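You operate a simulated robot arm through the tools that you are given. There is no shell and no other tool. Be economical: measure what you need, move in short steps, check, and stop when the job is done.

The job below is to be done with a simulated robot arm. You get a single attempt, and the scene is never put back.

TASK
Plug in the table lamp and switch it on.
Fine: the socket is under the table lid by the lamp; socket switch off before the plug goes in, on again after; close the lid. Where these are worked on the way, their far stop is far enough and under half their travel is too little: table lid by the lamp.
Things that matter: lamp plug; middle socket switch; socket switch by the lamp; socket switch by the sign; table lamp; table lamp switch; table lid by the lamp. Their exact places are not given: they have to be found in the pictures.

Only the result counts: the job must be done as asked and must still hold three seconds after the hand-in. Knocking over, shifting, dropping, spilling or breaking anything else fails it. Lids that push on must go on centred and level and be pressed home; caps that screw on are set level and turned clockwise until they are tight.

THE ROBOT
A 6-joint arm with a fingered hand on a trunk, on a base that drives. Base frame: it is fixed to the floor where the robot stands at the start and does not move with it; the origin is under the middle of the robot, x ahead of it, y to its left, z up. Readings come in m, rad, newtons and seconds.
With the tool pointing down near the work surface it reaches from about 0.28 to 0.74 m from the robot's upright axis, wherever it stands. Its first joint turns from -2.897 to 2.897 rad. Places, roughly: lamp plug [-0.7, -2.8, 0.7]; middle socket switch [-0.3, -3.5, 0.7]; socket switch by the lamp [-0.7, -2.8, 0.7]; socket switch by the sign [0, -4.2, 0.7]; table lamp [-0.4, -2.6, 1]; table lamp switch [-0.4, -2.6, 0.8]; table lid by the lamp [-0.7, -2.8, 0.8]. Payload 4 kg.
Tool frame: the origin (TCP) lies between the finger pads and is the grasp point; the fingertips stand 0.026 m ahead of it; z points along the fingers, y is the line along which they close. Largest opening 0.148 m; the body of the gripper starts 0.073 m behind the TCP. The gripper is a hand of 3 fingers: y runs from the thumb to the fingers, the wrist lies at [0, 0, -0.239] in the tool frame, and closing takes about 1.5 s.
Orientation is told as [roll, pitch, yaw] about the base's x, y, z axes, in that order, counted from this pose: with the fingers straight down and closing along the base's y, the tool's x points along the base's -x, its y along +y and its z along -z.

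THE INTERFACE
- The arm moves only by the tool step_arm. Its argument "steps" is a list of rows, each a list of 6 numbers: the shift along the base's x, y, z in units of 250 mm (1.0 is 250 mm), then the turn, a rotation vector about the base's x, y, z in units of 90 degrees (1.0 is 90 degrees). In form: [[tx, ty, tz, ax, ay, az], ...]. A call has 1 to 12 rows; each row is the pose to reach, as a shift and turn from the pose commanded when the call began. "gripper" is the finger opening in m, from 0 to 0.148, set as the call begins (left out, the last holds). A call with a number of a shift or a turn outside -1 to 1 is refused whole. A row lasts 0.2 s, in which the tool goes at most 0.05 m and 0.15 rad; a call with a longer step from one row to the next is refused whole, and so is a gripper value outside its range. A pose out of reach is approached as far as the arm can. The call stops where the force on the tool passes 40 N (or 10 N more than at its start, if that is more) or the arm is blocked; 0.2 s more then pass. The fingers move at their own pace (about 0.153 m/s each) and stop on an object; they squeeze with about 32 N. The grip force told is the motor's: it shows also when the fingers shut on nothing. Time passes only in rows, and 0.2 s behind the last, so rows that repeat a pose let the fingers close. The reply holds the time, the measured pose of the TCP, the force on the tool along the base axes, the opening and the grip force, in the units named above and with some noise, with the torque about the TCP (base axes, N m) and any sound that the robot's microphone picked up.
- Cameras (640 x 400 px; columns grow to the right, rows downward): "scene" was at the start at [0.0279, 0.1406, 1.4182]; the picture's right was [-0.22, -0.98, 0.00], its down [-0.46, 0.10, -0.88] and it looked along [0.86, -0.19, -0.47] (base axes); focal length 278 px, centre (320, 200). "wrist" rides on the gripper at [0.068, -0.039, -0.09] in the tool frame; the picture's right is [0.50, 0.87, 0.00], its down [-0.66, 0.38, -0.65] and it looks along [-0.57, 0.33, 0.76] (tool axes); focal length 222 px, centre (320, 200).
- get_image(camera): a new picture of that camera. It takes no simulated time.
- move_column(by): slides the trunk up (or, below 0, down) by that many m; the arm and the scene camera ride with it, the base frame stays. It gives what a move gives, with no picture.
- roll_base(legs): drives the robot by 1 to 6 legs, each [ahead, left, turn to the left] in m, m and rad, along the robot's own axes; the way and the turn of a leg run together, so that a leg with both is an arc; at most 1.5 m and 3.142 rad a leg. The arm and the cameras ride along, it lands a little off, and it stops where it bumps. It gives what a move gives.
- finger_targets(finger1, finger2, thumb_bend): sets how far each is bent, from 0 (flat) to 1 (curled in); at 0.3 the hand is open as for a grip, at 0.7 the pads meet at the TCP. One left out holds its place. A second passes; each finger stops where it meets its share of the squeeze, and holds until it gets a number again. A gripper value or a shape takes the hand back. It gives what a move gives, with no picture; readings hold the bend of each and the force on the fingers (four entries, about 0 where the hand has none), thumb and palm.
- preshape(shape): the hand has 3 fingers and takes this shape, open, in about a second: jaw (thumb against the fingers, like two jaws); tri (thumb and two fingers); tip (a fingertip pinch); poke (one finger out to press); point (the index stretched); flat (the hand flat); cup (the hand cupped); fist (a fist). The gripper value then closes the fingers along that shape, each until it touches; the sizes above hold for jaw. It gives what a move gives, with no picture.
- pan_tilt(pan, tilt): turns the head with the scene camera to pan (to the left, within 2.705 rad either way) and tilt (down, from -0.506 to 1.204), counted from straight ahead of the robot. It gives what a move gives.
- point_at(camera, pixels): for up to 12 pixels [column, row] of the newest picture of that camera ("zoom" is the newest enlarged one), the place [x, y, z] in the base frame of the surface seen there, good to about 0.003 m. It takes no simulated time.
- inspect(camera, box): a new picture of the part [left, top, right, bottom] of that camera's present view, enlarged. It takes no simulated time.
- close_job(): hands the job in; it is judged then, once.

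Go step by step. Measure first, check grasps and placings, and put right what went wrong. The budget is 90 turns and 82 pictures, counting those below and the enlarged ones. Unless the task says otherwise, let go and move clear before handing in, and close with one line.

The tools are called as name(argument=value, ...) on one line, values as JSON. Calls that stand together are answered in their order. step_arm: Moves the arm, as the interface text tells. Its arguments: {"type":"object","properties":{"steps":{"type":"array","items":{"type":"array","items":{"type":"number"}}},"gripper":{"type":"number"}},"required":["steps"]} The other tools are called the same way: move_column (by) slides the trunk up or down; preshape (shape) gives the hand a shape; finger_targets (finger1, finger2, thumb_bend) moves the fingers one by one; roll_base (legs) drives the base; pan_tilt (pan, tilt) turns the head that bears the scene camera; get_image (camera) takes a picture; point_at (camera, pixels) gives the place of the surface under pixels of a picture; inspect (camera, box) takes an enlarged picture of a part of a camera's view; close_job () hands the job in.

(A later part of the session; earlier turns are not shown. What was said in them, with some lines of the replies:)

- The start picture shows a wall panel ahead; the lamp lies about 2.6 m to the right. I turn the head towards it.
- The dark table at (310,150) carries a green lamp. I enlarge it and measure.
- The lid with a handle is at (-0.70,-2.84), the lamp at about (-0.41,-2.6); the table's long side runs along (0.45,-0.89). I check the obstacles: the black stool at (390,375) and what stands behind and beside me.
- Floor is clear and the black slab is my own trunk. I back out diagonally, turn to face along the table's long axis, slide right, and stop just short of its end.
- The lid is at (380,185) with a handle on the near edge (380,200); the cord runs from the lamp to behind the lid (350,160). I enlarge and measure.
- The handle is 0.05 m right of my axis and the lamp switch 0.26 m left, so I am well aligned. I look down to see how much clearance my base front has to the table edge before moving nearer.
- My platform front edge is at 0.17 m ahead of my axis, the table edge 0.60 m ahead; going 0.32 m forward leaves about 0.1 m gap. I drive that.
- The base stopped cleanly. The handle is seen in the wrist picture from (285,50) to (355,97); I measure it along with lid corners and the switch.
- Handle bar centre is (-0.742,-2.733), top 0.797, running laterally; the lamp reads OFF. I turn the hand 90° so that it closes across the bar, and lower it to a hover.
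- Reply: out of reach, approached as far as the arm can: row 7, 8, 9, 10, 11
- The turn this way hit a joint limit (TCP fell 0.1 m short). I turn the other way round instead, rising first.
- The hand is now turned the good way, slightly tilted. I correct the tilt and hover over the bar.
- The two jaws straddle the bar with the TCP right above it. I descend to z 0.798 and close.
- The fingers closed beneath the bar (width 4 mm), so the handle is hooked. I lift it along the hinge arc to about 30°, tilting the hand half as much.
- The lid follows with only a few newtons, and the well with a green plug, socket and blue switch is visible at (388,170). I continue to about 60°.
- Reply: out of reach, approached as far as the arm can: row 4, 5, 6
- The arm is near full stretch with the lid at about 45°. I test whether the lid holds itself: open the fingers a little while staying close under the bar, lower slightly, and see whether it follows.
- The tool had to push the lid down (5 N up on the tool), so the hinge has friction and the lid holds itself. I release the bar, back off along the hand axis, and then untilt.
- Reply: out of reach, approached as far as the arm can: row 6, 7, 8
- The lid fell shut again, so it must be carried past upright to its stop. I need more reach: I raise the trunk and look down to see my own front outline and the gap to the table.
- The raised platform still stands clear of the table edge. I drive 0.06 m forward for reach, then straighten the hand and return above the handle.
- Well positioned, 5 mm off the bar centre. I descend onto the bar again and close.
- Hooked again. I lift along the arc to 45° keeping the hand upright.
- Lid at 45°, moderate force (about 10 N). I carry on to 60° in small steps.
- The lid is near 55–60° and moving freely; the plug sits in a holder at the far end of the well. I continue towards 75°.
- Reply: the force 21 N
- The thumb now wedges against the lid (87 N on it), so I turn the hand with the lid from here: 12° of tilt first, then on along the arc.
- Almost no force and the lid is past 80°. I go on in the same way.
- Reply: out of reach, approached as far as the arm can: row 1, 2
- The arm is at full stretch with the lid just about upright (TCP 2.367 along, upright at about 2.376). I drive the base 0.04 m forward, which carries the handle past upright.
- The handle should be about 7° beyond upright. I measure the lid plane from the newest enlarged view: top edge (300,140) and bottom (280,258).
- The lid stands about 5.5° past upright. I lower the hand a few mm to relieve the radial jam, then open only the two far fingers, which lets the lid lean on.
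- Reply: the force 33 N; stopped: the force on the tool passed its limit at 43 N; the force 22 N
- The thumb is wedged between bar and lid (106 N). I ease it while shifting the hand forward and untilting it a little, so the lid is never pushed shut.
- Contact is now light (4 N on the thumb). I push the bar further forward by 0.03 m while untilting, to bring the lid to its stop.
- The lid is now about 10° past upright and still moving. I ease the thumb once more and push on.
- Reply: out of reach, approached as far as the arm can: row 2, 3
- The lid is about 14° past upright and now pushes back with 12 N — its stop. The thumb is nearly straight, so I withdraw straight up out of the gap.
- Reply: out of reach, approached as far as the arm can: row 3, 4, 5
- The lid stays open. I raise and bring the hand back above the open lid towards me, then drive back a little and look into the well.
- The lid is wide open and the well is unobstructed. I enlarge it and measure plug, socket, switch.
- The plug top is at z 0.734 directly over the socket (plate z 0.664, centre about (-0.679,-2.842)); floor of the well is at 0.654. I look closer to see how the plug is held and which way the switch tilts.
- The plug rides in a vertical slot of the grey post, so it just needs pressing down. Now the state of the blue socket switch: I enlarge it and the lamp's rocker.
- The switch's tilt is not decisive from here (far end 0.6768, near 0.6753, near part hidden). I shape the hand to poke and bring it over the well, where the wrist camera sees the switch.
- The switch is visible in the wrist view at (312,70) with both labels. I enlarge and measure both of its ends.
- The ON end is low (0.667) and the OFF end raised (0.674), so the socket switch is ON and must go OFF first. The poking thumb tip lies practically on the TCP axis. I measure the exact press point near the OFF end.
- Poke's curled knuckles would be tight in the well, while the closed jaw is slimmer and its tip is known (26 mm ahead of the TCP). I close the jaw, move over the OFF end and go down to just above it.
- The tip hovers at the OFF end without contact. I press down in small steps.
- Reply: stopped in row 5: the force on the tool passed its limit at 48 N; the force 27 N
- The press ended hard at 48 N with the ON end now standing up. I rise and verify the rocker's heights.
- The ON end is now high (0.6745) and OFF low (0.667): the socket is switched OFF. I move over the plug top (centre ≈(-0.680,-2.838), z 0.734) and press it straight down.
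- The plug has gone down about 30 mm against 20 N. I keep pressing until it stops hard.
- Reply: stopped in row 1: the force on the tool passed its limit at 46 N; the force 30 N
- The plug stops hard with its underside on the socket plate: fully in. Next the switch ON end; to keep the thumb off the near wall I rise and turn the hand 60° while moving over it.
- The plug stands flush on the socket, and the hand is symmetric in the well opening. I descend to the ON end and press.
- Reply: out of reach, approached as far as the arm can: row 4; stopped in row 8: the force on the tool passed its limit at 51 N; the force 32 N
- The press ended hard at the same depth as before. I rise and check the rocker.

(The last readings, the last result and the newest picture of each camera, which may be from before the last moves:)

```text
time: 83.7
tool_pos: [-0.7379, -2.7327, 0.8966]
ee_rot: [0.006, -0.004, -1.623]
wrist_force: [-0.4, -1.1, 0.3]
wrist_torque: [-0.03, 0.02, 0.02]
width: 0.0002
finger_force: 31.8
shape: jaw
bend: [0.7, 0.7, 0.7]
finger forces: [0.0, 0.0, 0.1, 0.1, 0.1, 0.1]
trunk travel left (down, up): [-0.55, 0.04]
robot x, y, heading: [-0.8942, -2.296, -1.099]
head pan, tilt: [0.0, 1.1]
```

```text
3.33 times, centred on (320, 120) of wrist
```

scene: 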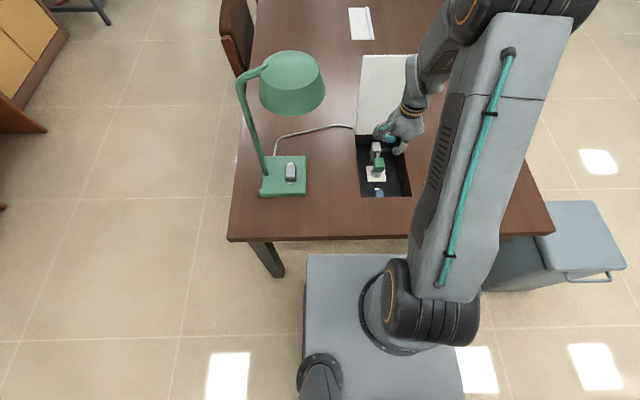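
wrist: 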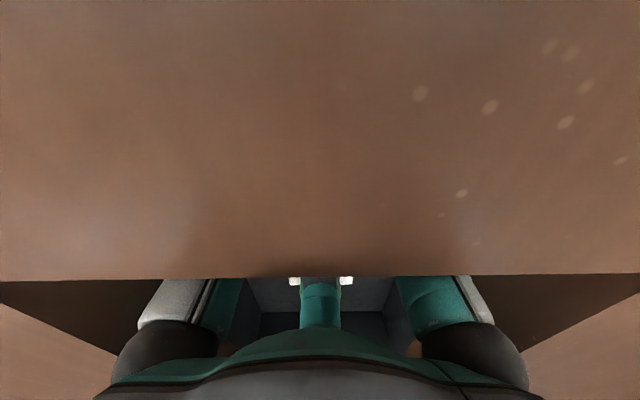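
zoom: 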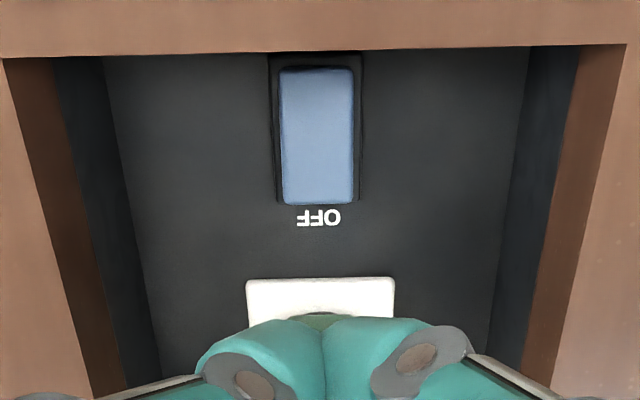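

point_at(camera="zoom", pixels=[[316, 80], [316, 90], [316, 135], [316, 180], [316, 192]])

point_at(camera="scene", pixels=[[400, 60], [365, 60], [385, 130]])

```text
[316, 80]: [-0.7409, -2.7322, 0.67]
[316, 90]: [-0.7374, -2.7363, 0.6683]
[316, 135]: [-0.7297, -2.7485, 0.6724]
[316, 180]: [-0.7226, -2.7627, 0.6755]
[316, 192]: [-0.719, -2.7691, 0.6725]
```

```text
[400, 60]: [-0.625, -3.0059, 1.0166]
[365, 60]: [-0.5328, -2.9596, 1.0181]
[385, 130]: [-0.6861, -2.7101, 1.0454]
```

The ON end is low again: socket ON. Now I close the lid gently by straddling its upper edge and handle: I rise, turn the hand back with the jaw open 0.11 m, and drive 0.09 m forward for reach.

step_arm(steps=[[0, 0, 0.15, 0, 0, -0.08], [0, 0, 0.3, 0, 0, -0.16], [0, 0, 0.45, 0, 0, -0.24], [0, 0, 0.6, 0, 0, -0.32], [0, 0, 0.75, 0, 0, -0.4], [0, 0, 0.9, 0, 0, -0.48], [0, 0, 0.9, 0, 0, -0.57], [0, 0, 0.9, 0, 0, -0.667]], gripper=0.11)

roll_base(legs=[[0.09, 0, 0]])

```text
refused: row 8 steps farther than a row can; nothing moved
```

```text
time: 84.8
tool_pos: [-0.6974, -2.8128, 0.8957]
ee_rot: [0.007, -0.006, -1.623]
wrist_force: [0.5, -0.2, 0.1]
wrist_torque: [0.02, 0.02, -0.01]
width: 0.0
finger_force: 32.0
shape: jaw
bend: [0.7, 0.7, 0.7]
finger forces: [0.0, 0.1, 0.1, 0.1, 0.0, 0.0]
trunk travel left (down, up): [-0.55, 0.04]
robot x, y, heading: [-0.8525, -2.3763, -1.102]
head pan, tilt: [0.0, 1.1]
```

The first call was refused (last turn step too big) but the drive was harmless. I now rise and turn.

step_arm(steps=[[0, 0, 0.15, 0, 0, -0.07], [0, 0, 0.3, 0, 0, -0.14], [0, 0, 0.45, 0, 0, -0.22], [0, 0, 0.6, 0, 0, -0.3], [0, 0, 0.75, 0, 0, -0.38], [0, 0, 0.9, 0, 0, -0.46], [0, 0, 0.92, 0, 0, -0.53], [0, 0, 0.92, 0, 0, -0.6], [0, 0, 0.92, 0, 0, -0.667]], gripper=0.11)

step_arm(steps=[[0.08, -0.16, 0, 0, 0, 0], [0.16, -0.32, 0, 0, 0, 0], [0.24, -0.48, 0, 0, 0, 0], [0.32, -0.64, 0, 0, 0, 0], [0.405, -0.797, 0, 0, 0, 0]])

get_image(camera="wrist")

```text
time: 86.8
tool_pos: [-0.6968, -2.8127, 1.1256]
ee_rot: [0.008, -0.006, -2.672]
wrist_force: [-0.4, -0.6, 0.0]
wrist_torque: [0.04, -0.01, -0.01]
width: 0.1094
finger_force: 0.0
shape: jaw
bend: [0.27, 0.27, 0.56]
finger forces: [0.1, 0.0, 0.0, 0.1, 0.0, 0.0]
trunk travel left (down, up): [-0.55, 0.04]
robot x, y, heading: [-0.8515, -2.3801, -1.104]
head pan, tilt: [0.0, 1.1]
```

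```text
time: 88.0
tool_pos: [-0.5944, -3.0147, 1.1249]
ee_rot: [0.006, -0.005, -2.67]
wrist_force: [-0.4, -0.4, 0.5]
wrist_torque: [0.01, -0.02, -0.02]
width: 0.1099
finger_force: 0.2
shape: jaw
bend: [0.27, 0.27, 0.56]
finger forces: [0.0, 0.0, 0.0, 0.0, 0.1, 0.0]
trunk travel left (down, up): [-0.55, 0.04]
robot x, y, heading: [-0.8502, -2.3759, -1.106]
head pan, tilt: [0.0, 1.1]
```

```text
16 pictures are left
```

wrist: 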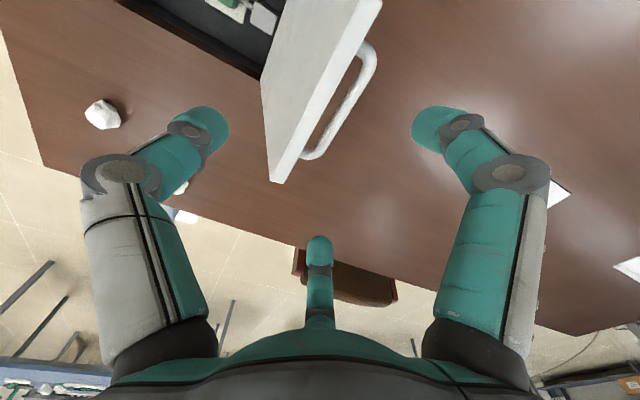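

The lid edge and handle lie between thumb and fingers. I go down 0.12 m to straddle it.

step_arm(steps=[[0, 0, -0.15, 0, 0, 0], [0, 0, -0.3, 0, 0, 0], [0, 0, -0.42, 0, 0, 0], [0, 0, -0.5, 0, 0, 0]])

get_image(camera="wrist")

```text
time: 89.0
tool_pos: [-0.5959, -3.0114, 0.9989]
ee_rot: [0.007, -0.004, -2.67]
wrist_force: [-0.3, -0.5, -1.0]
wrist_torque: [-0.01, -0.01, -0.06]
width: 0.1104
finger_force: 0.1
shape: jaw
bend: [0.26, 0.26, 0.56]
finger forces: [0.4, 0.0, 0.0, 0.1, 0.1, 0.1]
trunk travel left (down, up): [-0.55, 0.04]
robot x, y, heading: [-0.8539, -2.3813, -1.102]
head pan, tilt: [0.0, 1.1]
```

```text
15 pictures are left
```

wrist: 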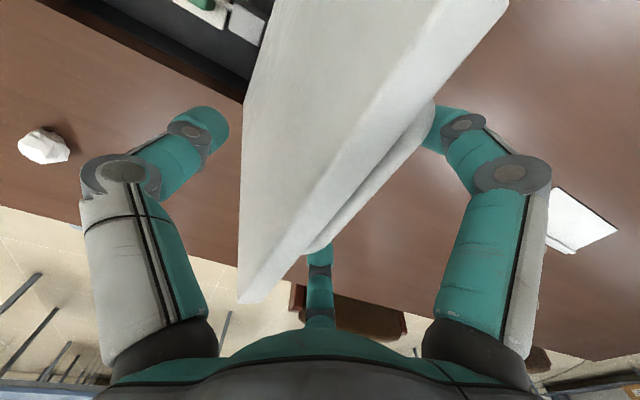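

The lid is straddled with hardly any force. I bring it back along its arc to about 70°, turning the hand with it so that the thumb stays under the lid.

step_arm(steps=[[-0.0422, 0.0831, 0.0152, 0, 0, 0], [-0.096, 0.189, 0.032, 0, 0, 0], [-0.1349, 0.2657, 0.0352, -0.0495, -0.0252, 0], [-0.1735, 0.3417, 0.0312, -0.0991, -0.0503, 0], [-0.2121, 0.4177, 0.0192, -0.1486, -0.0755, 0], [-0.2499, 0.4922, 0, -0.1982, -0.1006, 0]])

get_image(camera="wrist")

get_image(camera="scene")

```text
time: 90.4
tool_pos: [-0.6586, -2.8895, 0.9996]
ee_rot: [0.359, -0.004, -2.674]
wrist_force: [-0.2, 0.7, -0.1]
wrist_torque: [0.01, 0.03, -0.01]
width: 0.1105
finger_force: 0.0
shape: jaw
bend: [0.26, 0.26, 0.56]
finger forces: [0.0, 0.1, 0.0, 0.0, 0.6, 0.0]
trunk travel left (down, up): [-0.55, 0.04]
robot x, y, heading: [-0.8491, -2.3796, -1.101]
head pan, tilt: [0.0, 1.1]
```

```text
14 pictures are left
```

wrist: 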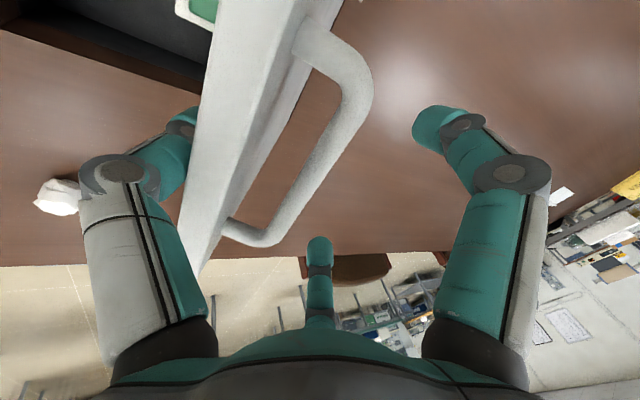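

```text
13 pictures are left
```

scene: 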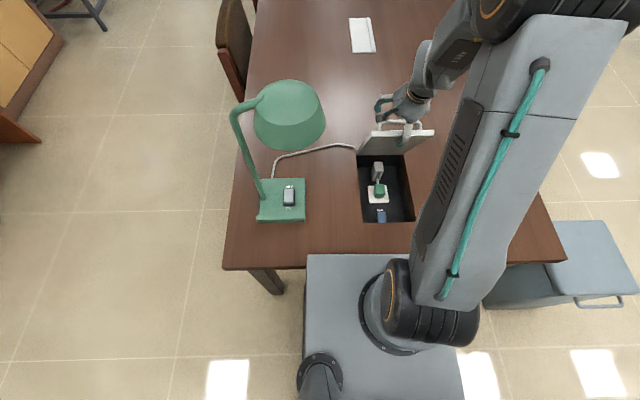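

The lid rests on the thumb at about 60°, under control. I lower it on to about 35°.

step_arm(steps=[[-0.0369, 0.0728, -0.026, -0.0495, -0.0252, 0], [-0.0728, 0.1434, -0.0592, -0.0991, -0.0503, 0], [-0.107, 0.2108, -0.0992, -0.1486, -0.0755, 0], [-0.1398, 0.2754, -0.1456, -0.1982, -0.1006, 0], [-0.1704, 0.3357, -0.1988, -0.2477, -0.1258, 0], [-0.1988, 0.3917, -0.2568, -0.2972, -0.1509, 0], [-0.2249, 0.443, -0.3204, -0.2972, -0.1509, 0]])

get_image(camera="scene")

```text
time: 92.0
tool_pos: [-0.7238, -2.8575, 1.0393]
ee_rot: [0.833, 0.04, -2.661]
wrist_force: [-0.1, 1.2, 0.1]
wrist_torque: [0.04, -0.01, 0.02]
width: 0.1102
finger_force: 0.0
shape: jaw
bend: [0.26, 0.27, 0.57]
finger forces: [0.0, 0.0, 0.0, 0.0, 0.6, 0.1]
out of reach, approached as far as the arm can: row 1, 2, 3, 4, 5, 6, 7
trunk travel left (down, up): [-0.55, 0.04]
robot x, y, heading: [-0.8555, -2.3756, -1.102]
head pan, tilt: [0.0, 1.1]
```

```text
12 pictures are left
```

scene: 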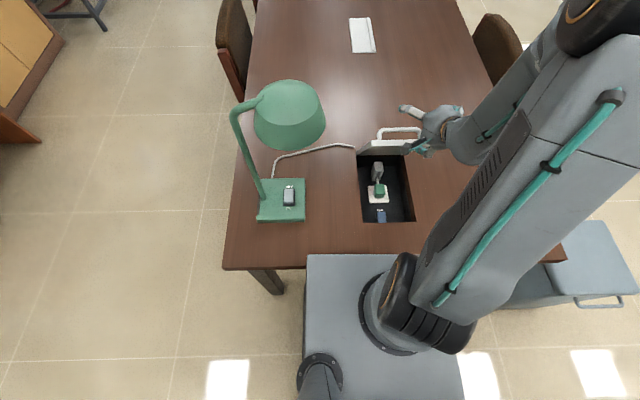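

The arm ran into its limits but the lid still rests on the thumb. I lower it with the trunk and by backing the base, keeping the arm still.

move_column(by=-0.05)

roll_base(legs=[[-0.03, 0, 0]])

move_column(by=-0.05)

get_image(camera="scene")

```text
time: 92.9
tool_pos: [-0.7236, -2.8583, 0.9891]
ee_rot: [0.833, 0.04, -2.661]
wrist_force: [-0.4, 1.0, -0.1]
wrist_torque: [0.01, 0.02, 0.02]
width: 0.11
finger_force: 0.0
shape: jaw
bend: [0.26, 0.27, 0.57]
finger forces: [0.1, 0.1, 0.0, 0.1, 1.0, 0.0]
trunk travel left (down, up): [-0.5, 0.09]
robot x, y, heading: [-0.8535, -2.3763, -1.103]
head pan, tilt: [0.0, 1.1]
```

```text
time: 93.8
tool_pos: [-0.7375, -2.8307, 0.9893]
ee_rot: [0.834, 0.039, -2.661]
wrist_force: [-0.7, 0.3, -1.3]
wrist_torque: [-0.02, 0.01, 0.01]
width: 0.1099
finger_force: 0.0
shape: jaw
bend: [0.26, 0.27, 0.57]
finger forces: [0.0, 0.0, 0.0, 0.0, 1.0, 0.1]
trunk travel left (down, up): [-0.5, 0.09]
robot x, y, heading: [-0.8653, -2.3545, -1.104]
head pan, tilt: [0.0, 1.1]
```

```text
time: 94.7
tool_pos: [-0.7376, -2.8321, 0.9399]
ee_rot: [0.835, 0.039, -2.659]
wrist_force: [-1.5, 0.6, -0.7]
wrist_torque: [0.04, 0.01, 0.02]
width: 0.1103
finger_force: 0.1
shape: jaw
bend: [0.26, 0.27, 0.57]
finger forces: [0.1, 0.0, 0.0, 0.1, 1.7, 0.1]
trunk travel left (down, up): [-0.45, 0.14]
robot x, y, heading: [-0.8629, -2.3546, -1.104]
head pan, tilt: [0.0, 1.1]
```

```text
11 pictures are left
```

scene: 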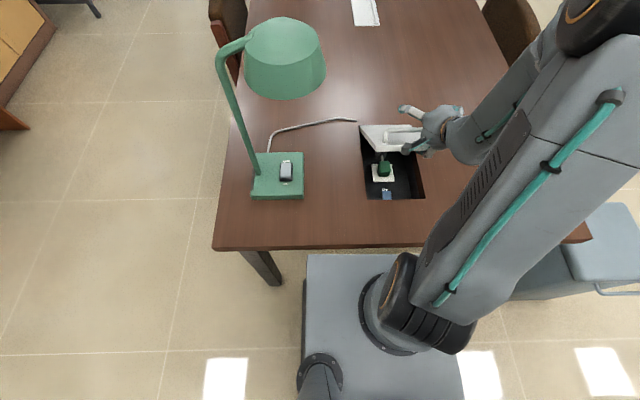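

Excellent: about 40° now and 1.7 N on the thumb. I continue with two more such pairs.

roll_base(legs=[[-0.02, 0, 0]])

move_column(by=-0.04)

move_column(by=-0.03)

get_image(camera="scene")

```text
time: 95.5
tool_pos: [-0.7468, -2.8137, 0.9399]
ee_rot: [0.836, 0.039, -2.66]
wrist_force: [-0.8, -0.2, -1.0]
wrist_torque: [-0.02, -0.03, 0.02]
width: 0.11
finger_force: 0.1
shape: jaw
bend: [0.26, 0.27, 0.56]
finger forces: [0.0, 0.0, 0.0, 0.1, 1.1, 0.1]
trunk travel left (down, up): [-0.45, 0.14]
robot x, y, heading: [-0.8734, -2.3336, -1.105]
head pan, tilt: [0.0, 1.1]
```

```text
time: 96.3
tool_pos: [-0.7471, -2.8127, 0.8991]
ee_rot: [0.835, 0.039, -2.66]
wrist_force: [-4.2, 8.2, 2.6]
wrist_torque: [0.37, 0.22, 0.04]
width: 0.1103
finger_force: 0.1
shape: jaw
bend: [0.26, 0.27, 0.56]
finger forces: [0.0, 0.0, 0.0, 0.1, 8.7, 0.0]
trunk travel left (down, up): [-0.41, 0.18]
robot x, y, heading: [-0.8724, -2.3337, -1.101]
head pan, tilt: [0.0, 1.1]
```

```text
time: 96.9
tool_pos: [-0.7497, -2.8076, 0.8723]
ee_rot: [0.824, 0.039, -2.663]
wrist_force: [-13.8, 24.5, 9.2]
wrist_torque: [1.1, 0.58, 0.14]
width: 0.1108
finger_force: 0.2
shape: jaw
bend: [0.26, 0.27, 0.56]
finger forces: [0.0, 0.1, 0.1, 0.0, 28.2, 0.1]
trunk travel left (down, up): [-0.385, 0.205]
robot x, y, heading: [-0.8762, -2.3303, -1.104]
head pan, tilt: [0.0, 1.1]
stopped: the force on the tool passed its limit at 43 N (the readings are from after the stop); the commanded pose is now the measured one
```

```text
10 pictures are left
```

scene: 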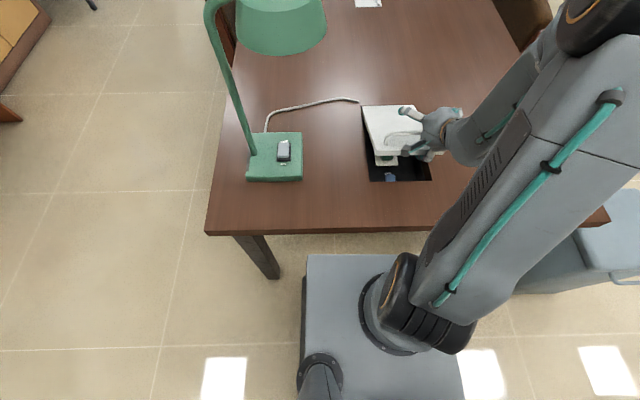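

The lid is down to some 25° and its edge now presses the thumb back. I back the base off so that it drops the short rest.

roll_base(legs=[[-0.12, 0, 0]])

move_column(by=0.1)

get_image(camera="scene")

```text
time: 98.1
tool_pos: [-0.8028, -2.7047, 0.8729]
ee_rot: [0.828, 0.038, -2.662]
wrist_force: [0.5, 1.2, -0.4]
wrist_torque: [0.01, 0.01, -0.02]
width: 0.1099
finger_force: 0.1
shape: jaw
bend: [0.26, 0.27, 0.56]
finger forces: [0.0, 0.0, 0.0, 0.2, 0.0, 0.0]
trunk travel left (down, up): [-0.385, 0.205]
robot x, y, heading: [-0.9287, -2.2272, -1.105]
head pan, tilt: [0.0, 1.1]
```

```text
time: 99.5
tool_pos: [-0.8025, -2.7034, 0.9728]
ee_rot: [0.827, 0.038, -2.661]
wrist_force: [-0.8, -0.6, -0.5]
wrist_torque: [-0.01, 0.01, -0.03]
width: 0.1099
finger_force: 0.0
shape: jaw
bend: [0.26, 0.27, 0.56]
finger forces: [0.0, 0.0, 0.1, 0.0, 0.1, 0.1]
trunk travel left (down, up): [-0.485, 0.105]
robot x, y, heading: [-0.9273, -2.2292, -1.102]
head pan, tilt: [0.0, 1.1]
```

```text
9 pictures are left
```

scene: 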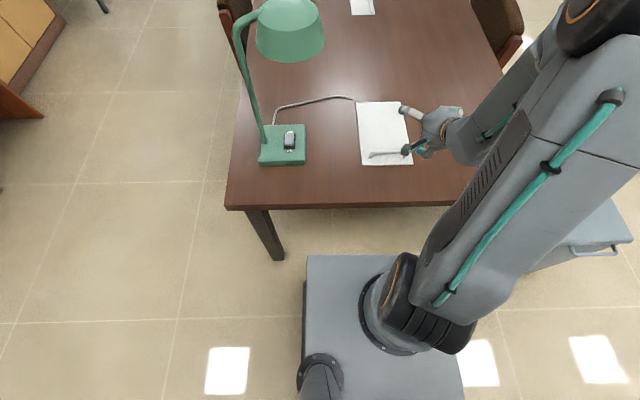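

The lid is closed. Now I measure the lamp switch and the shade's lower rim in the newest picture.

inspect(camera="scene", box=[225, 0, 345, 175])

point_at(camera="scene", pixels=[[290, 134], [290, 137], [290, 141], [290, 144], [290, 147], [256, 45], [323, 45], [290, 61], [290, 5], [385, 154], [380, 110]])

```text
2.29 times, centred on (285, 88) of scene
```

zoom: 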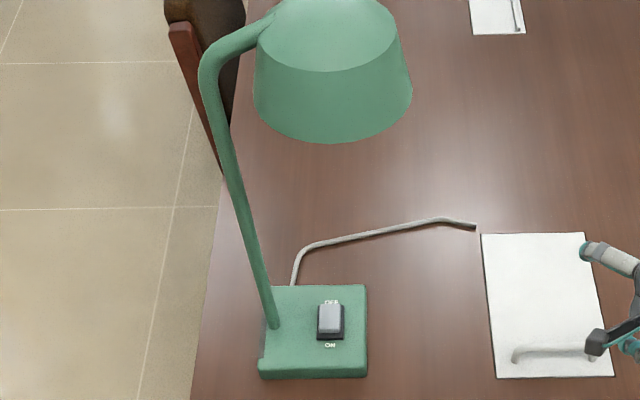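

```text
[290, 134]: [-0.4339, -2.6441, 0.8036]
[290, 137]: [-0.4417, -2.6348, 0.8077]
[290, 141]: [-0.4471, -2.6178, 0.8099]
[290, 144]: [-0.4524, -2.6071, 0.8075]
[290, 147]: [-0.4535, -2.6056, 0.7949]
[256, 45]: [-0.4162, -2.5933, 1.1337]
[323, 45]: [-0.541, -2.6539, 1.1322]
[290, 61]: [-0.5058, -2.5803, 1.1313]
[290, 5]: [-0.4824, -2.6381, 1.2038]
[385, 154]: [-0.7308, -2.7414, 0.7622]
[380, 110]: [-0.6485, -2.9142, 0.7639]
```

The ON end is at (-0.452,-2.607,0.808), the shade's rim at z 1.125 and the post close on the left. I will reach in from the right with the hand tilted 45°: first close the jaw and untilt, then yaw 30°, then tilt to the left.

step_arm(steps=[[0, 0, 0.05, 0.078, 0.04, 0], [0, 0, 0.1, 0.157, 0.08, 0], [0, 0, 0.1, 0.235, 0.119, 0], [0, 0, 0.1, 0.313, 0.159, 0], [0, 0, 0.1, 0.391, 0.199, 0], [0, 0, 0.1, 0.4695, 0.2384, 0]], gripper=0.0)

step_arm(steps=[[0, 0, 0, 0, 0, 0.083], [0, 0, 0, 0, 0, 0.167], [0, 0, 0, 0, 0, 0.25], [0, 0, 0, 0, 0, 0.333]])

step_arm(steps=[[0, 0, 0, 0.038, -0.074, 0], [0, 0, 0, 0.075, -0.149, 0], [0, 0, 0, 0.113, -0.223, 0], [0, 0, 0, 0.151, -0.297, 0], [0, 0, 0, 0.189, -0.372, 0], [0, 0, 0, 0.2264, -0.4459, 0]])

get_image(camera="scene")

```text
time: 100.9
tool_pos: [-0.8025, -2.7048, 0.9988]
ee_rot: [-0.004, 0.034, -2.694]
wrist_force: [-0.5, -0.3, -0.1]
wrist_torque: [0.01, 0.0, 0.0]
width: 0.0001
finger_force: 31.8
shape: jaw
bend: [0.7, 0.7, 0.7]
finger forces: [0.0, 0.0, 0.0, 0.0, 0.1, 0.0]
out of reach, approached as far as the arm can: row 2, 3
trunk travel left (down, up): [-0.485, 0.105]
robot x, y, heading: [-0.9253, -2.2279, -1.108]
head pan, tilt: [0.0, 1.1]
```

```text
time: 101.9
tool_pos: [-0.8024, -2.7052, 0.999]
ee_rot: [-0.001, 0.034, -2.169]
wrist_force: [-0.1, 0.6, -0.4]
wrist_torque: [0.0, -0.01, 0.01]
width: 0.0001
finger_force: 31.9
shape: jaw
bend: [0.7, 0.7, 0.7]
finger forces: [0.0, 0.0, 0.0, 0.1, 0.1, 0.0]
trunk travel left (down, up): [-0.485, 0.105]
robot x, y, heading: [-0.9278, -2.2278, -1.104]
head pan, tilt: [0.0, 1.1]
```

```text
time: 103.3
tool_pos: [-0.8024, -2.7037, 0.998]
ee_rot: [0.464, 0.701, -1.992]
wrist_force: [0.7, 0.6, 0.1]
wrist_torque: [-0.01, 0.01, 0.01]
width: 0.0
finger_force: 32.3
shape: jaw
bend: [0.7, 0.7, 0.7]
finger forces: [0.0, 0.1, 0.0, 0.0, 0.0, 0.1]
trunk travel left (down, up): [-0.485, 0.105]
robot x, y, heading: [-0.9303, -2.2242, -1.102]
head pan, tilt: [0.0, 1.1]
```

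```text
7 pictures are left
```

scene: 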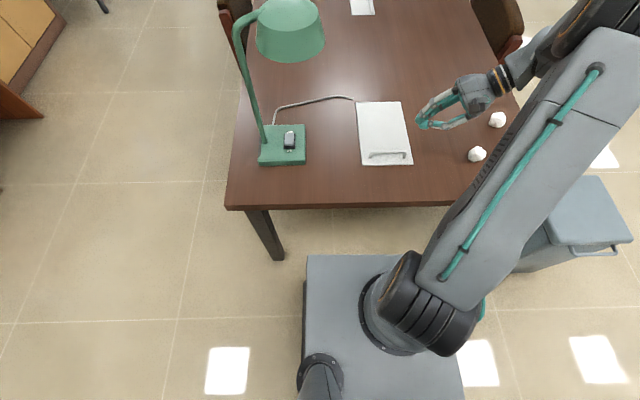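

The hand points left-down as planned. I bring it over, low under the shade, to a hover beside the switch.

step_arm(steps=[[0.13, 0.035, -0.08, 0, 0, 0], [0.26, 0.07, -0.16, 0, 0, 0], [0.39, 0.105, -0.24, 0, 0, 0], [0.52, 0.14, -0.32, 0, 0, 0], [0.65, 0.175, -0.4, 0, 0, 0], [0.78, 0.21, -0.46, 0, 0, 0], [0.9, 0.24, -0.5, 0, 0, 0], [1.0, 0.264, -0.51, 0, 0, 0]])

step_arm(steps=[[0.12, 0.03, 0, 0, 0, 0], [0.24, 0.06, 0, 0, 0, 0], [0.325, 0.082, 0, 0, 0, 0], [0.325, 0.082, -0.06, 0, 0, 0]])

inspect(camera="scene", box=[240, 80, 360, 180])

```text
time: 105.1
tool_pos: [-0.5516, -2.639, 0.869]
ee_rot: [0.458, 0.697, -1.992]
wrist_force: [0.0, 1.0, 0.0]
wrist_torque: [0.02, -0.07, 0.0]
width: 0.0003
finger_force: 32.1
shape: jaw
bend: [0.7, 0.7, 0.7]
finger forces: [0.1, 0.0, 0.0, 0.0, 0.0, 0.0]
trunk travel left (down, up): [-0.485, 0.105]
robot x, y, heading: [-0.9261, -2.2295, -1.108]
head pan, tilt: [0.0, 1.1]
```

```text
time: 106.1
tool_pos: [-0.4708, -2.6179, 0.855]
ee_rot: [0.458, 0.698, -1.994]
wrist_force: [-0.8, -0.2, -0.4]
wrist_torque: [0.0, -0.01, -0.02]
width: 0.0
finger_force: 31.9
shape: jaw
bend: [0.7, 0.7, 0.7]
finger forces: [0.0, 0.0, 0.0, 0.0, 0.0, 0.1]
trunk travel left (down, up): [-0.485, 0.105]
robot x, y, heading: [-0.9297, -2.2268, -1.104]
head pan, tilt: [0.0, 1.1]
```

```text
4.00 times, centred on (300, 130) of scene
```

zoom: 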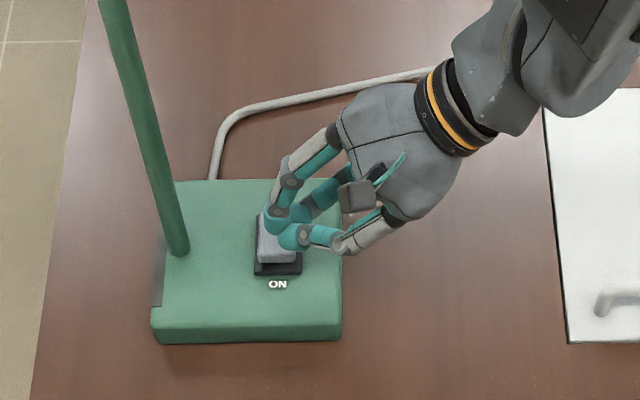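

The fingertip group hovers over the rocker; allowing for parallax it will land on the ON half. I shift 5 mm nearer for safety and press down.

step_arm(steps=[[-0.009, 0.018, -0.05, 0, 0, 0], [-0.009, 0.018, -0.09, 0, 0, 0], [-0.009, 0.018, -0.11, 0, 0, 0], [-0.009, 0.018, -0.13, 0, 0, 0], [-0.009, 0.018, -0.15, 0, 0, 0], [-0.009, 0.018, -0.17, 0, 0, 0], [-0.009, 0.018, -0.19, 0, 0, 0]])

inspect(camera="scene", box=[240, 0, 360, 180])

```text
time: 107.6
tool_pos: [-0.475, -2.6064, 0.8127]
ee_rot: [0.456, 0.705, -1.986]
wrist_force: [-13.3, 17.8, 16.1]
wrist_torque: [0.21, 0.08, 0.23]
width: 0.0
finger_force: 31.9
shape: jaw
bend: [0.7, 0.7, 0.65]
finger forces: [0.0, 0.0, 0.1, 0.1, 32.6, 0.0]
trunk travel left (down, up): [-0.485, 0.105]
robot x, y, heading: [-0.9274, -2.2282, -1.102]
head pan, tilt: [0.0, 1.1]
stopped in row 7: the force on the tool passed its limit at 44 N (the readings are from after the stop); the commanded pose is now the measured one
```

```text
2.22 times, centred on (300, 90) of scene
```

zoom: 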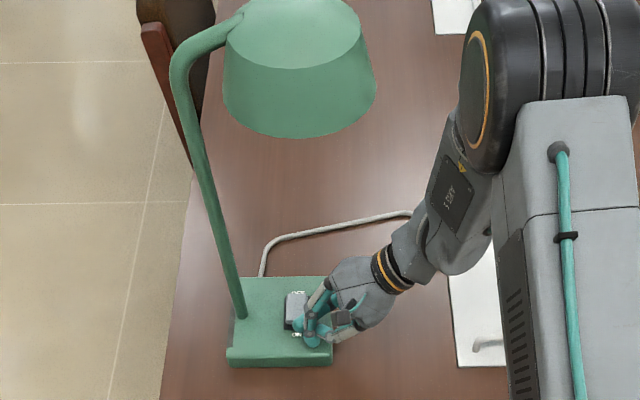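

The thumb slid off the rocker's near edge (sideways force, TCP 7 mm nearer). I lift off and look at the rocker's state.

step_arm(steps=[[0, 0, 0.06, 0, 0, 0], [0, 0, 0.16, 0, 0, 0], [-0.06, -0.02, 0.2, 0, 0, 0], [-0.2, -0.08, 0.22, 0, 0, 0], [-0.36, -0.14, 0.22, 0, 0, 0]])

inspect(camera="scene", box=[255, 110, 325, 170])

```text
time: 108.8
tool_pos: [-0.5641, -2.6441, 0.8653]
ee_rot: [0.455, 0.704, -1.989]
wrist_force: [0.6, -0.1, 0.4]
wrist_torque: [0.03, 0.0, 0.02]
width: 0.0002
finger_force: 31.9
shape: jaw
bend: [0.7, 0.7, 0.75]
finger forces: [0.0, 0.0, 0.0, 0.0, 0.0, 0.0]
trunk travel left (down, up): [-0.485, 0.105]
robot x, y, heading: [-0.9299, -2.2263, -1.105]
head pan, tilt: [0.0, 1.1]
```

```text
6.67 times, centred on (290, 140) of scene
```

zoom: 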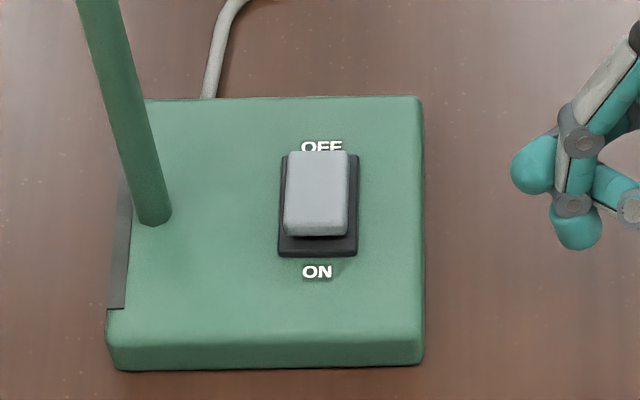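

Still OFF (near face raised) and the lamp has not moved. I measure rocker and fingertips in this view to calibrate the offset.

point_at(camera="zoom", pixels=[[317, 160], [317, 190], [317, 210], [317, 228], [317, 245], [535, 165], [525, 175], [578, 235], [570, 240], [110, 345], [420, 350]])

```text
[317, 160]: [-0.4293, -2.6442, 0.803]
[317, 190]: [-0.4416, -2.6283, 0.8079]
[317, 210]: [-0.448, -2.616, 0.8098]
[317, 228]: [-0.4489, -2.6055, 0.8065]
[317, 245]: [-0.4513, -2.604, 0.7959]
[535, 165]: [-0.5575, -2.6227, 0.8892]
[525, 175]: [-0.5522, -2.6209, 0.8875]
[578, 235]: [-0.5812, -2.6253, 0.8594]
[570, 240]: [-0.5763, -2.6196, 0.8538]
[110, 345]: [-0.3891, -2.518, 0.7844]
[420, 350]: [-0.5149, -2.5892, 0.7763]
```

The lowest contacts are the thumb and one finger on either side (±27 mm), so the thumb landed on the lamp base. I turn the hand 60° about its own axis so that the thumb alone is lowest, then measure it.

step_arm(steps=[[0, 0, 0, -0.054, -0.0286, 0.057], [0, 0, 0, -0.1075, -0.0573, 0.114], [0, 0, 0, -0.161, -0.0859, 0.171], [0, 0, 0, -0.215, -0.1145, 0.228], [0, 0, 0, -0.269, -0.143, 0.285], [0, 0, 0, -0.3225, -0.172, 0.342], [0, 0, 0, -0.376, -0.2, 0.399], [0, 0, 0, -0.43, -0.229, 0.456]])

inspect(camera="scene", box=[270, 105, 370, 175])

```text
time: 110.6
tool_pos: [-0.5643, -2.6447, 0.8643]
ee_rot: [0.809, 0.025, -1.102]
wrist_force: [0.0, -0.3, 0.1]
wrist_torque: [-0.02, -0.01, -0.05]
width: 0.0001
finger_force: 31.6
shape: jaw
bend: [0.7, 0.7, 0.75]
finger forces: [0.1, 0.1, 0.0, 0.0, 0.1, 0.0]
trunk travel left (down, up): [-0.485, 0.105]
robot x, y, heading: [-0.9306, -2.226, -1.105]
head pan, tilt: [0.0, 1.1]
```

```text
5.71 times, centred on (320, 140) of scene
```

zoom: 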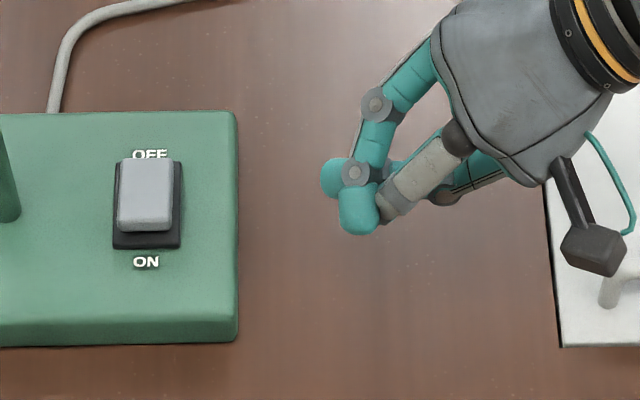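

point_at(camera="zoom", pixels=[[358, 230], [358, 215], [345, 225], [330, 185], [328, 172], [355, 172], [395, 205], [385, 215], [415, 180], [440, 200], [455, 195]])

```text
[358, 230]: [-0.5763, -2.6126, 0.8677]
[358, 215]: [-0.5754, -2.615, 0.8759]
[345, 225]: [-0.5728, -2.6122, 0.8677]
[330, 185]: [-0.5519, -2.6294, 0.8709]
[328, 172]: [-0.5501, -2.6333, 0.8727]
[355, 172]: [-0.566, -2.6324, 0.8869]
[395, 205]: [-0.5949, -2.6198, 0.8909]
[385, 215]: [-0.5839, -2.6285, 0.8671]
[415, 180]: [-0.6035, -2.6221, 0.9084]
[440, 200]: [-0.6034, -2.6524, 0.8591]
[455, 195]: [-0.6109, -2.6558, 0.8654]
```

Here the finger tips, not the thumb, obscure the contact. The poke shape is better: its thumb tip was measured on the tool axis, and in this orientation the thumb is the lowest digit. I take that shape and move to hover over the ON end.

preshape(shape="poke")

step_arm(steps=[[0.1, 0.025, 0.05, 0, 0, 0], [0.22, 0.055, 0.063, 0, 0, 0], [0.33, 0.08, 0.063, 0, 0, 0], [0.411, 0.102, 0.063, 0, 0, 0], [0.411, 0.102, 0, 0, 0, 0]])

inspect(camera="scene", box=[260, 110, 330, 165])

```text
time: 111.5
tool_pos: [-0.5642, -2.6444, 0.864]
ee_rot: [0.807, 0.028, -1.105]
wrist_force: [1.1, 0.0, 1.2]
wrist_torque: [-0.02, -0.02, 0.02]
width: 0.0
finger_force: 0.0
shape: poke
bend: [1.0, 1.0, 0.4]
finger forces: [0.0, 0.0, 0.1, 0.0, 0.0, 0.1]
trunk travel left (down, up): [-0.485, 0.105]
robot x, y, heading: [-0.9282, -2.229, -1.106]
head pan, tilt: [0.0, 1.1]
```

```text
time: 112.7
tool_pos: [-0.4615, -2.6181, 0.8662]
ee_rot: [0.809, 0.026, -1.104]
wrist_force: [0.2, -0.2, -0.3]
wrist_torque: [-0.02, 0.03, 0.01]
width: 0.0
finger_force: 0.0
shape: poke
bend: [1.0, 1.0, 0.4]
finger forces: [0.1, 0.0, 0.0, 0.1, 0.0, 0.1]
trunk travel left (down, up): [-0.485, 0.105]
robot x, y, heading: [-0.9337, -2.2303, -1.103]
head pan, tilt: [0.0, 1.1]
```

```text
7.27 times, centred on (295, 138) of scene
```

zoom: 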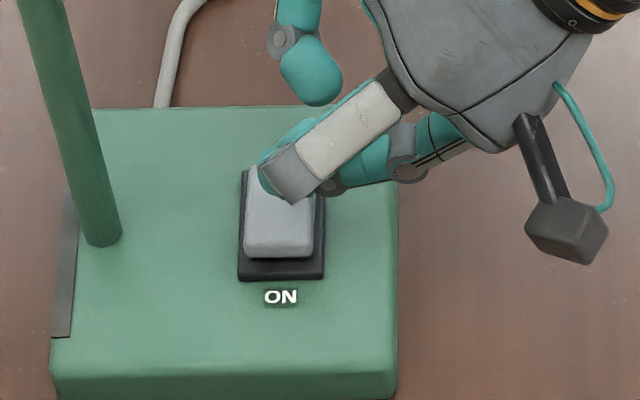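

point_at(camera="zoom", pixels=[[265, 183], [268, 160], [290, 130], [325, 190], [345, 180], [375, 165], [405, 172], [295, 195], [275, 185], [270, 245], [270, 215]])

```text
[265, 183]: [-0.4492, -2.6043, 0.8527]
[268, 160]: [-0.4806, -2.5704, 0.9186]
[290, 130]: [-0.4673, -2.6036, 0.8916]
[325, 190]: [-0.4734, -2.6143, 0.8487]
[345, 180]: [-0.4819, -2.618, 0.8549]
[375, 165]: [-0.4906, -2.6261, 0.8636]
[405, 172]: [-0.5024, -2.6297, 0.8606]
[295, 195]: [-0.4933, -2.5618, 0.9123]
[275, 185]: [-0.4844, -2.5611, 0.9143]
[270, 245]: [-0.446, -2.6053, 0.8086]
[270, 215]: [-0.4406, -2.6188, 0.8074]
```

The thumb tip centre is at about (-0.445,-2.613), along 2.128 against the rocker's 2.118–2.163 — a bit close to its pivot, so I shift 5 mm nearer and press.

step_arm(steps=[[-0.009, 0.018, -0.05, 0, 0, 0], [-0.009, 0.018, -0.09, 0, 0, 0], [-0.009, 0.018, -0.11, 0, 0, 0], [-0.009, 0.018, -0.13, 0, 0, 0], [-0.009, 0.018, -0.15, 0, 0, 0], [-0.009, 0.018, -0.165, 0, 0, 0]])

```text
time: 114.1
tool_pos: [-0.4634, -2.615, 0.8252]
ee_rot: [0.808, 0.025, -1.104]
wrist_force: [-0.8, -0.1, 2.6]
wrist_torque: [0.04, 0.0, -0.04]
width: 0.0
finger_force: 0.1
shape: poke
bend: [1.0, 1.0, 0.4]
finger forces: [0.1, 0.0, 0.0, 0.0, 2.6, 0.1]
trunk travel left (down, up): [-0.485, 0.105]
robot x, y, heading: [-0.9323, -2.2247, -1.105]
head pan, tilt: [0.0, 1.1]
```

First light contact, purely vertical (2.6 N). I press on.

step_arm(steps=[[0, 0, -0.015, 0, 0, 0], [0, 0, -0.03, 0, 0, 0], [0, 0, -0.045, 0, 0, 0], [0, 0, -0.06, 0, 0, 0], [0, 0, -0.07, 0, 0, 0]])

```text
time: 114.9
tool_pos: [-0.4645, -2.6149, 0.8201]
ee_rot: [0.813, 0.02, -1.108]
wrist_force: [-12.6, 6.6, 31.5]
wrist_torque: [0.18, 0.04, 0.0]
width: 0.0002
finger_force: 0.0
shape: poke
bend: [1.0, 1.0, 0.95]
finger forces: [0.0, 0.1, 0.0, 0.1, 32.9, 0.0]
trunk travel left (down, up): [-0.485, 0.105]
robot x, y, heading: [-0.9302, -2.2265, -1.106]
head pan, tilt: [0.0, 1.1]
stopped in row 4: the force on the tool passed its limit at 42 N (the readings are from after the stop); the commanded pose is now the measured one
```

It reached 42 N vertically, though the thumb bent in (0.95). I lift off, move clear and look (2 pictures left).

step_arm(steps=[[0, 0, 0.06, 0, 0, 0], [0, 0, 0.18, 0, 0, 0], [-0.15, -0.05, 0.25, 0, 0, 0], [-0.3, -0.1, 0.25, 0, 0, 0], [-0.45, -0.12, 0.25, 0, 0, 0]])

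inspect(camera="scene", box=[235, 0, 425, 175])

point_at(camera="scene", pixels=[[290, 134], [290, 141]])

```text
time: 116.1
tool_pos: [-0.5775, -2.6466, 0.878]
ee_rot: [0.81, 0.026, -1.107]
wrist_force: [-0.2, 0.3, -0.2]
wrist_torque: [0.0, -0.03, 0.01]
width: 0.0
finger_force: 0.1
shape: poke
bend: [1.0, 1.0, 0.4]
finger forces: [0.0, 0.1, 0.0, 0.1, 0.0, 0.1]
trunk travel left (down, up): [-0.485, 0.105]
robot x, y, heading: [-0.9274, -2.2255, -1.105]
head pan, tilt: [0.0, 1.1]
```

```text
2.29 times, centred on (330, 88) of scene
```

zoom: 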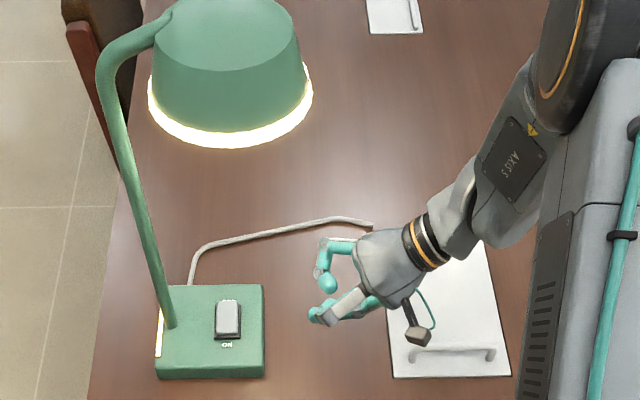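

```text
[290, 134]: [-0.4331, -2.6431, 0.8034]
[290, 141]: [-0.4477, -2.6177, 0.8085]
```

The shade's rim glows: the lamp is lit, and the lid lies flush (z 0.762–0.764). I move the hand clear to the right and up, then hand in.

step_arm(steps=[[-0.17, -0.06, 0.04, 0, 0, 0], [-0.34, -0.12, 0.1, 0, 0, 0], [-0.5, -0.18, 0.2, 0, 0, 0], [-0.6, -0.22, 0.32, 0, 0, 0]])

get_image(camera="scene")

```text
time: 117.1
tool_pos: [-0.7283, -2.7006, 0.9584]
ee_rot: [0.81, 0.026, -1.108]
wrist_force: [-0.3, 0.0, -0.3]
wrist_torque: [-0.03, 0.0, 0.0]
width: 0.0001
finger_force: 0.1
shape: poke
bend: [1.0, 1.0, 0.4]
finger forces: [0.0, 0.0, 0.0, 0.0, 0.0, 0.0]
trunk travel left (down, up): [-0.485, 0.105]
robot x, y, heading: [-0.9294, -2.2243, -1.095]
head pan, tilt: [0.0, 1.1]
```

```text
0 pictures are left
```

scene: 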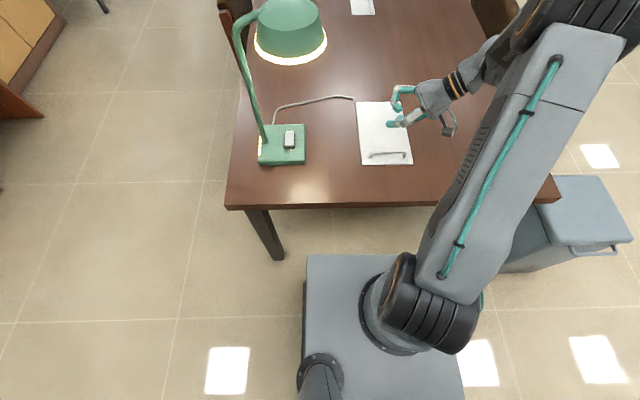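

The lamp is lit, the lid is shut and the hand is clear, so I hand the job in.

close_job()

```text
The job is handed in.
```

The table lamp is plugged in and lit: the socket switch went off before the plug went in and on again after, the lid is closed, and the job is handed in.
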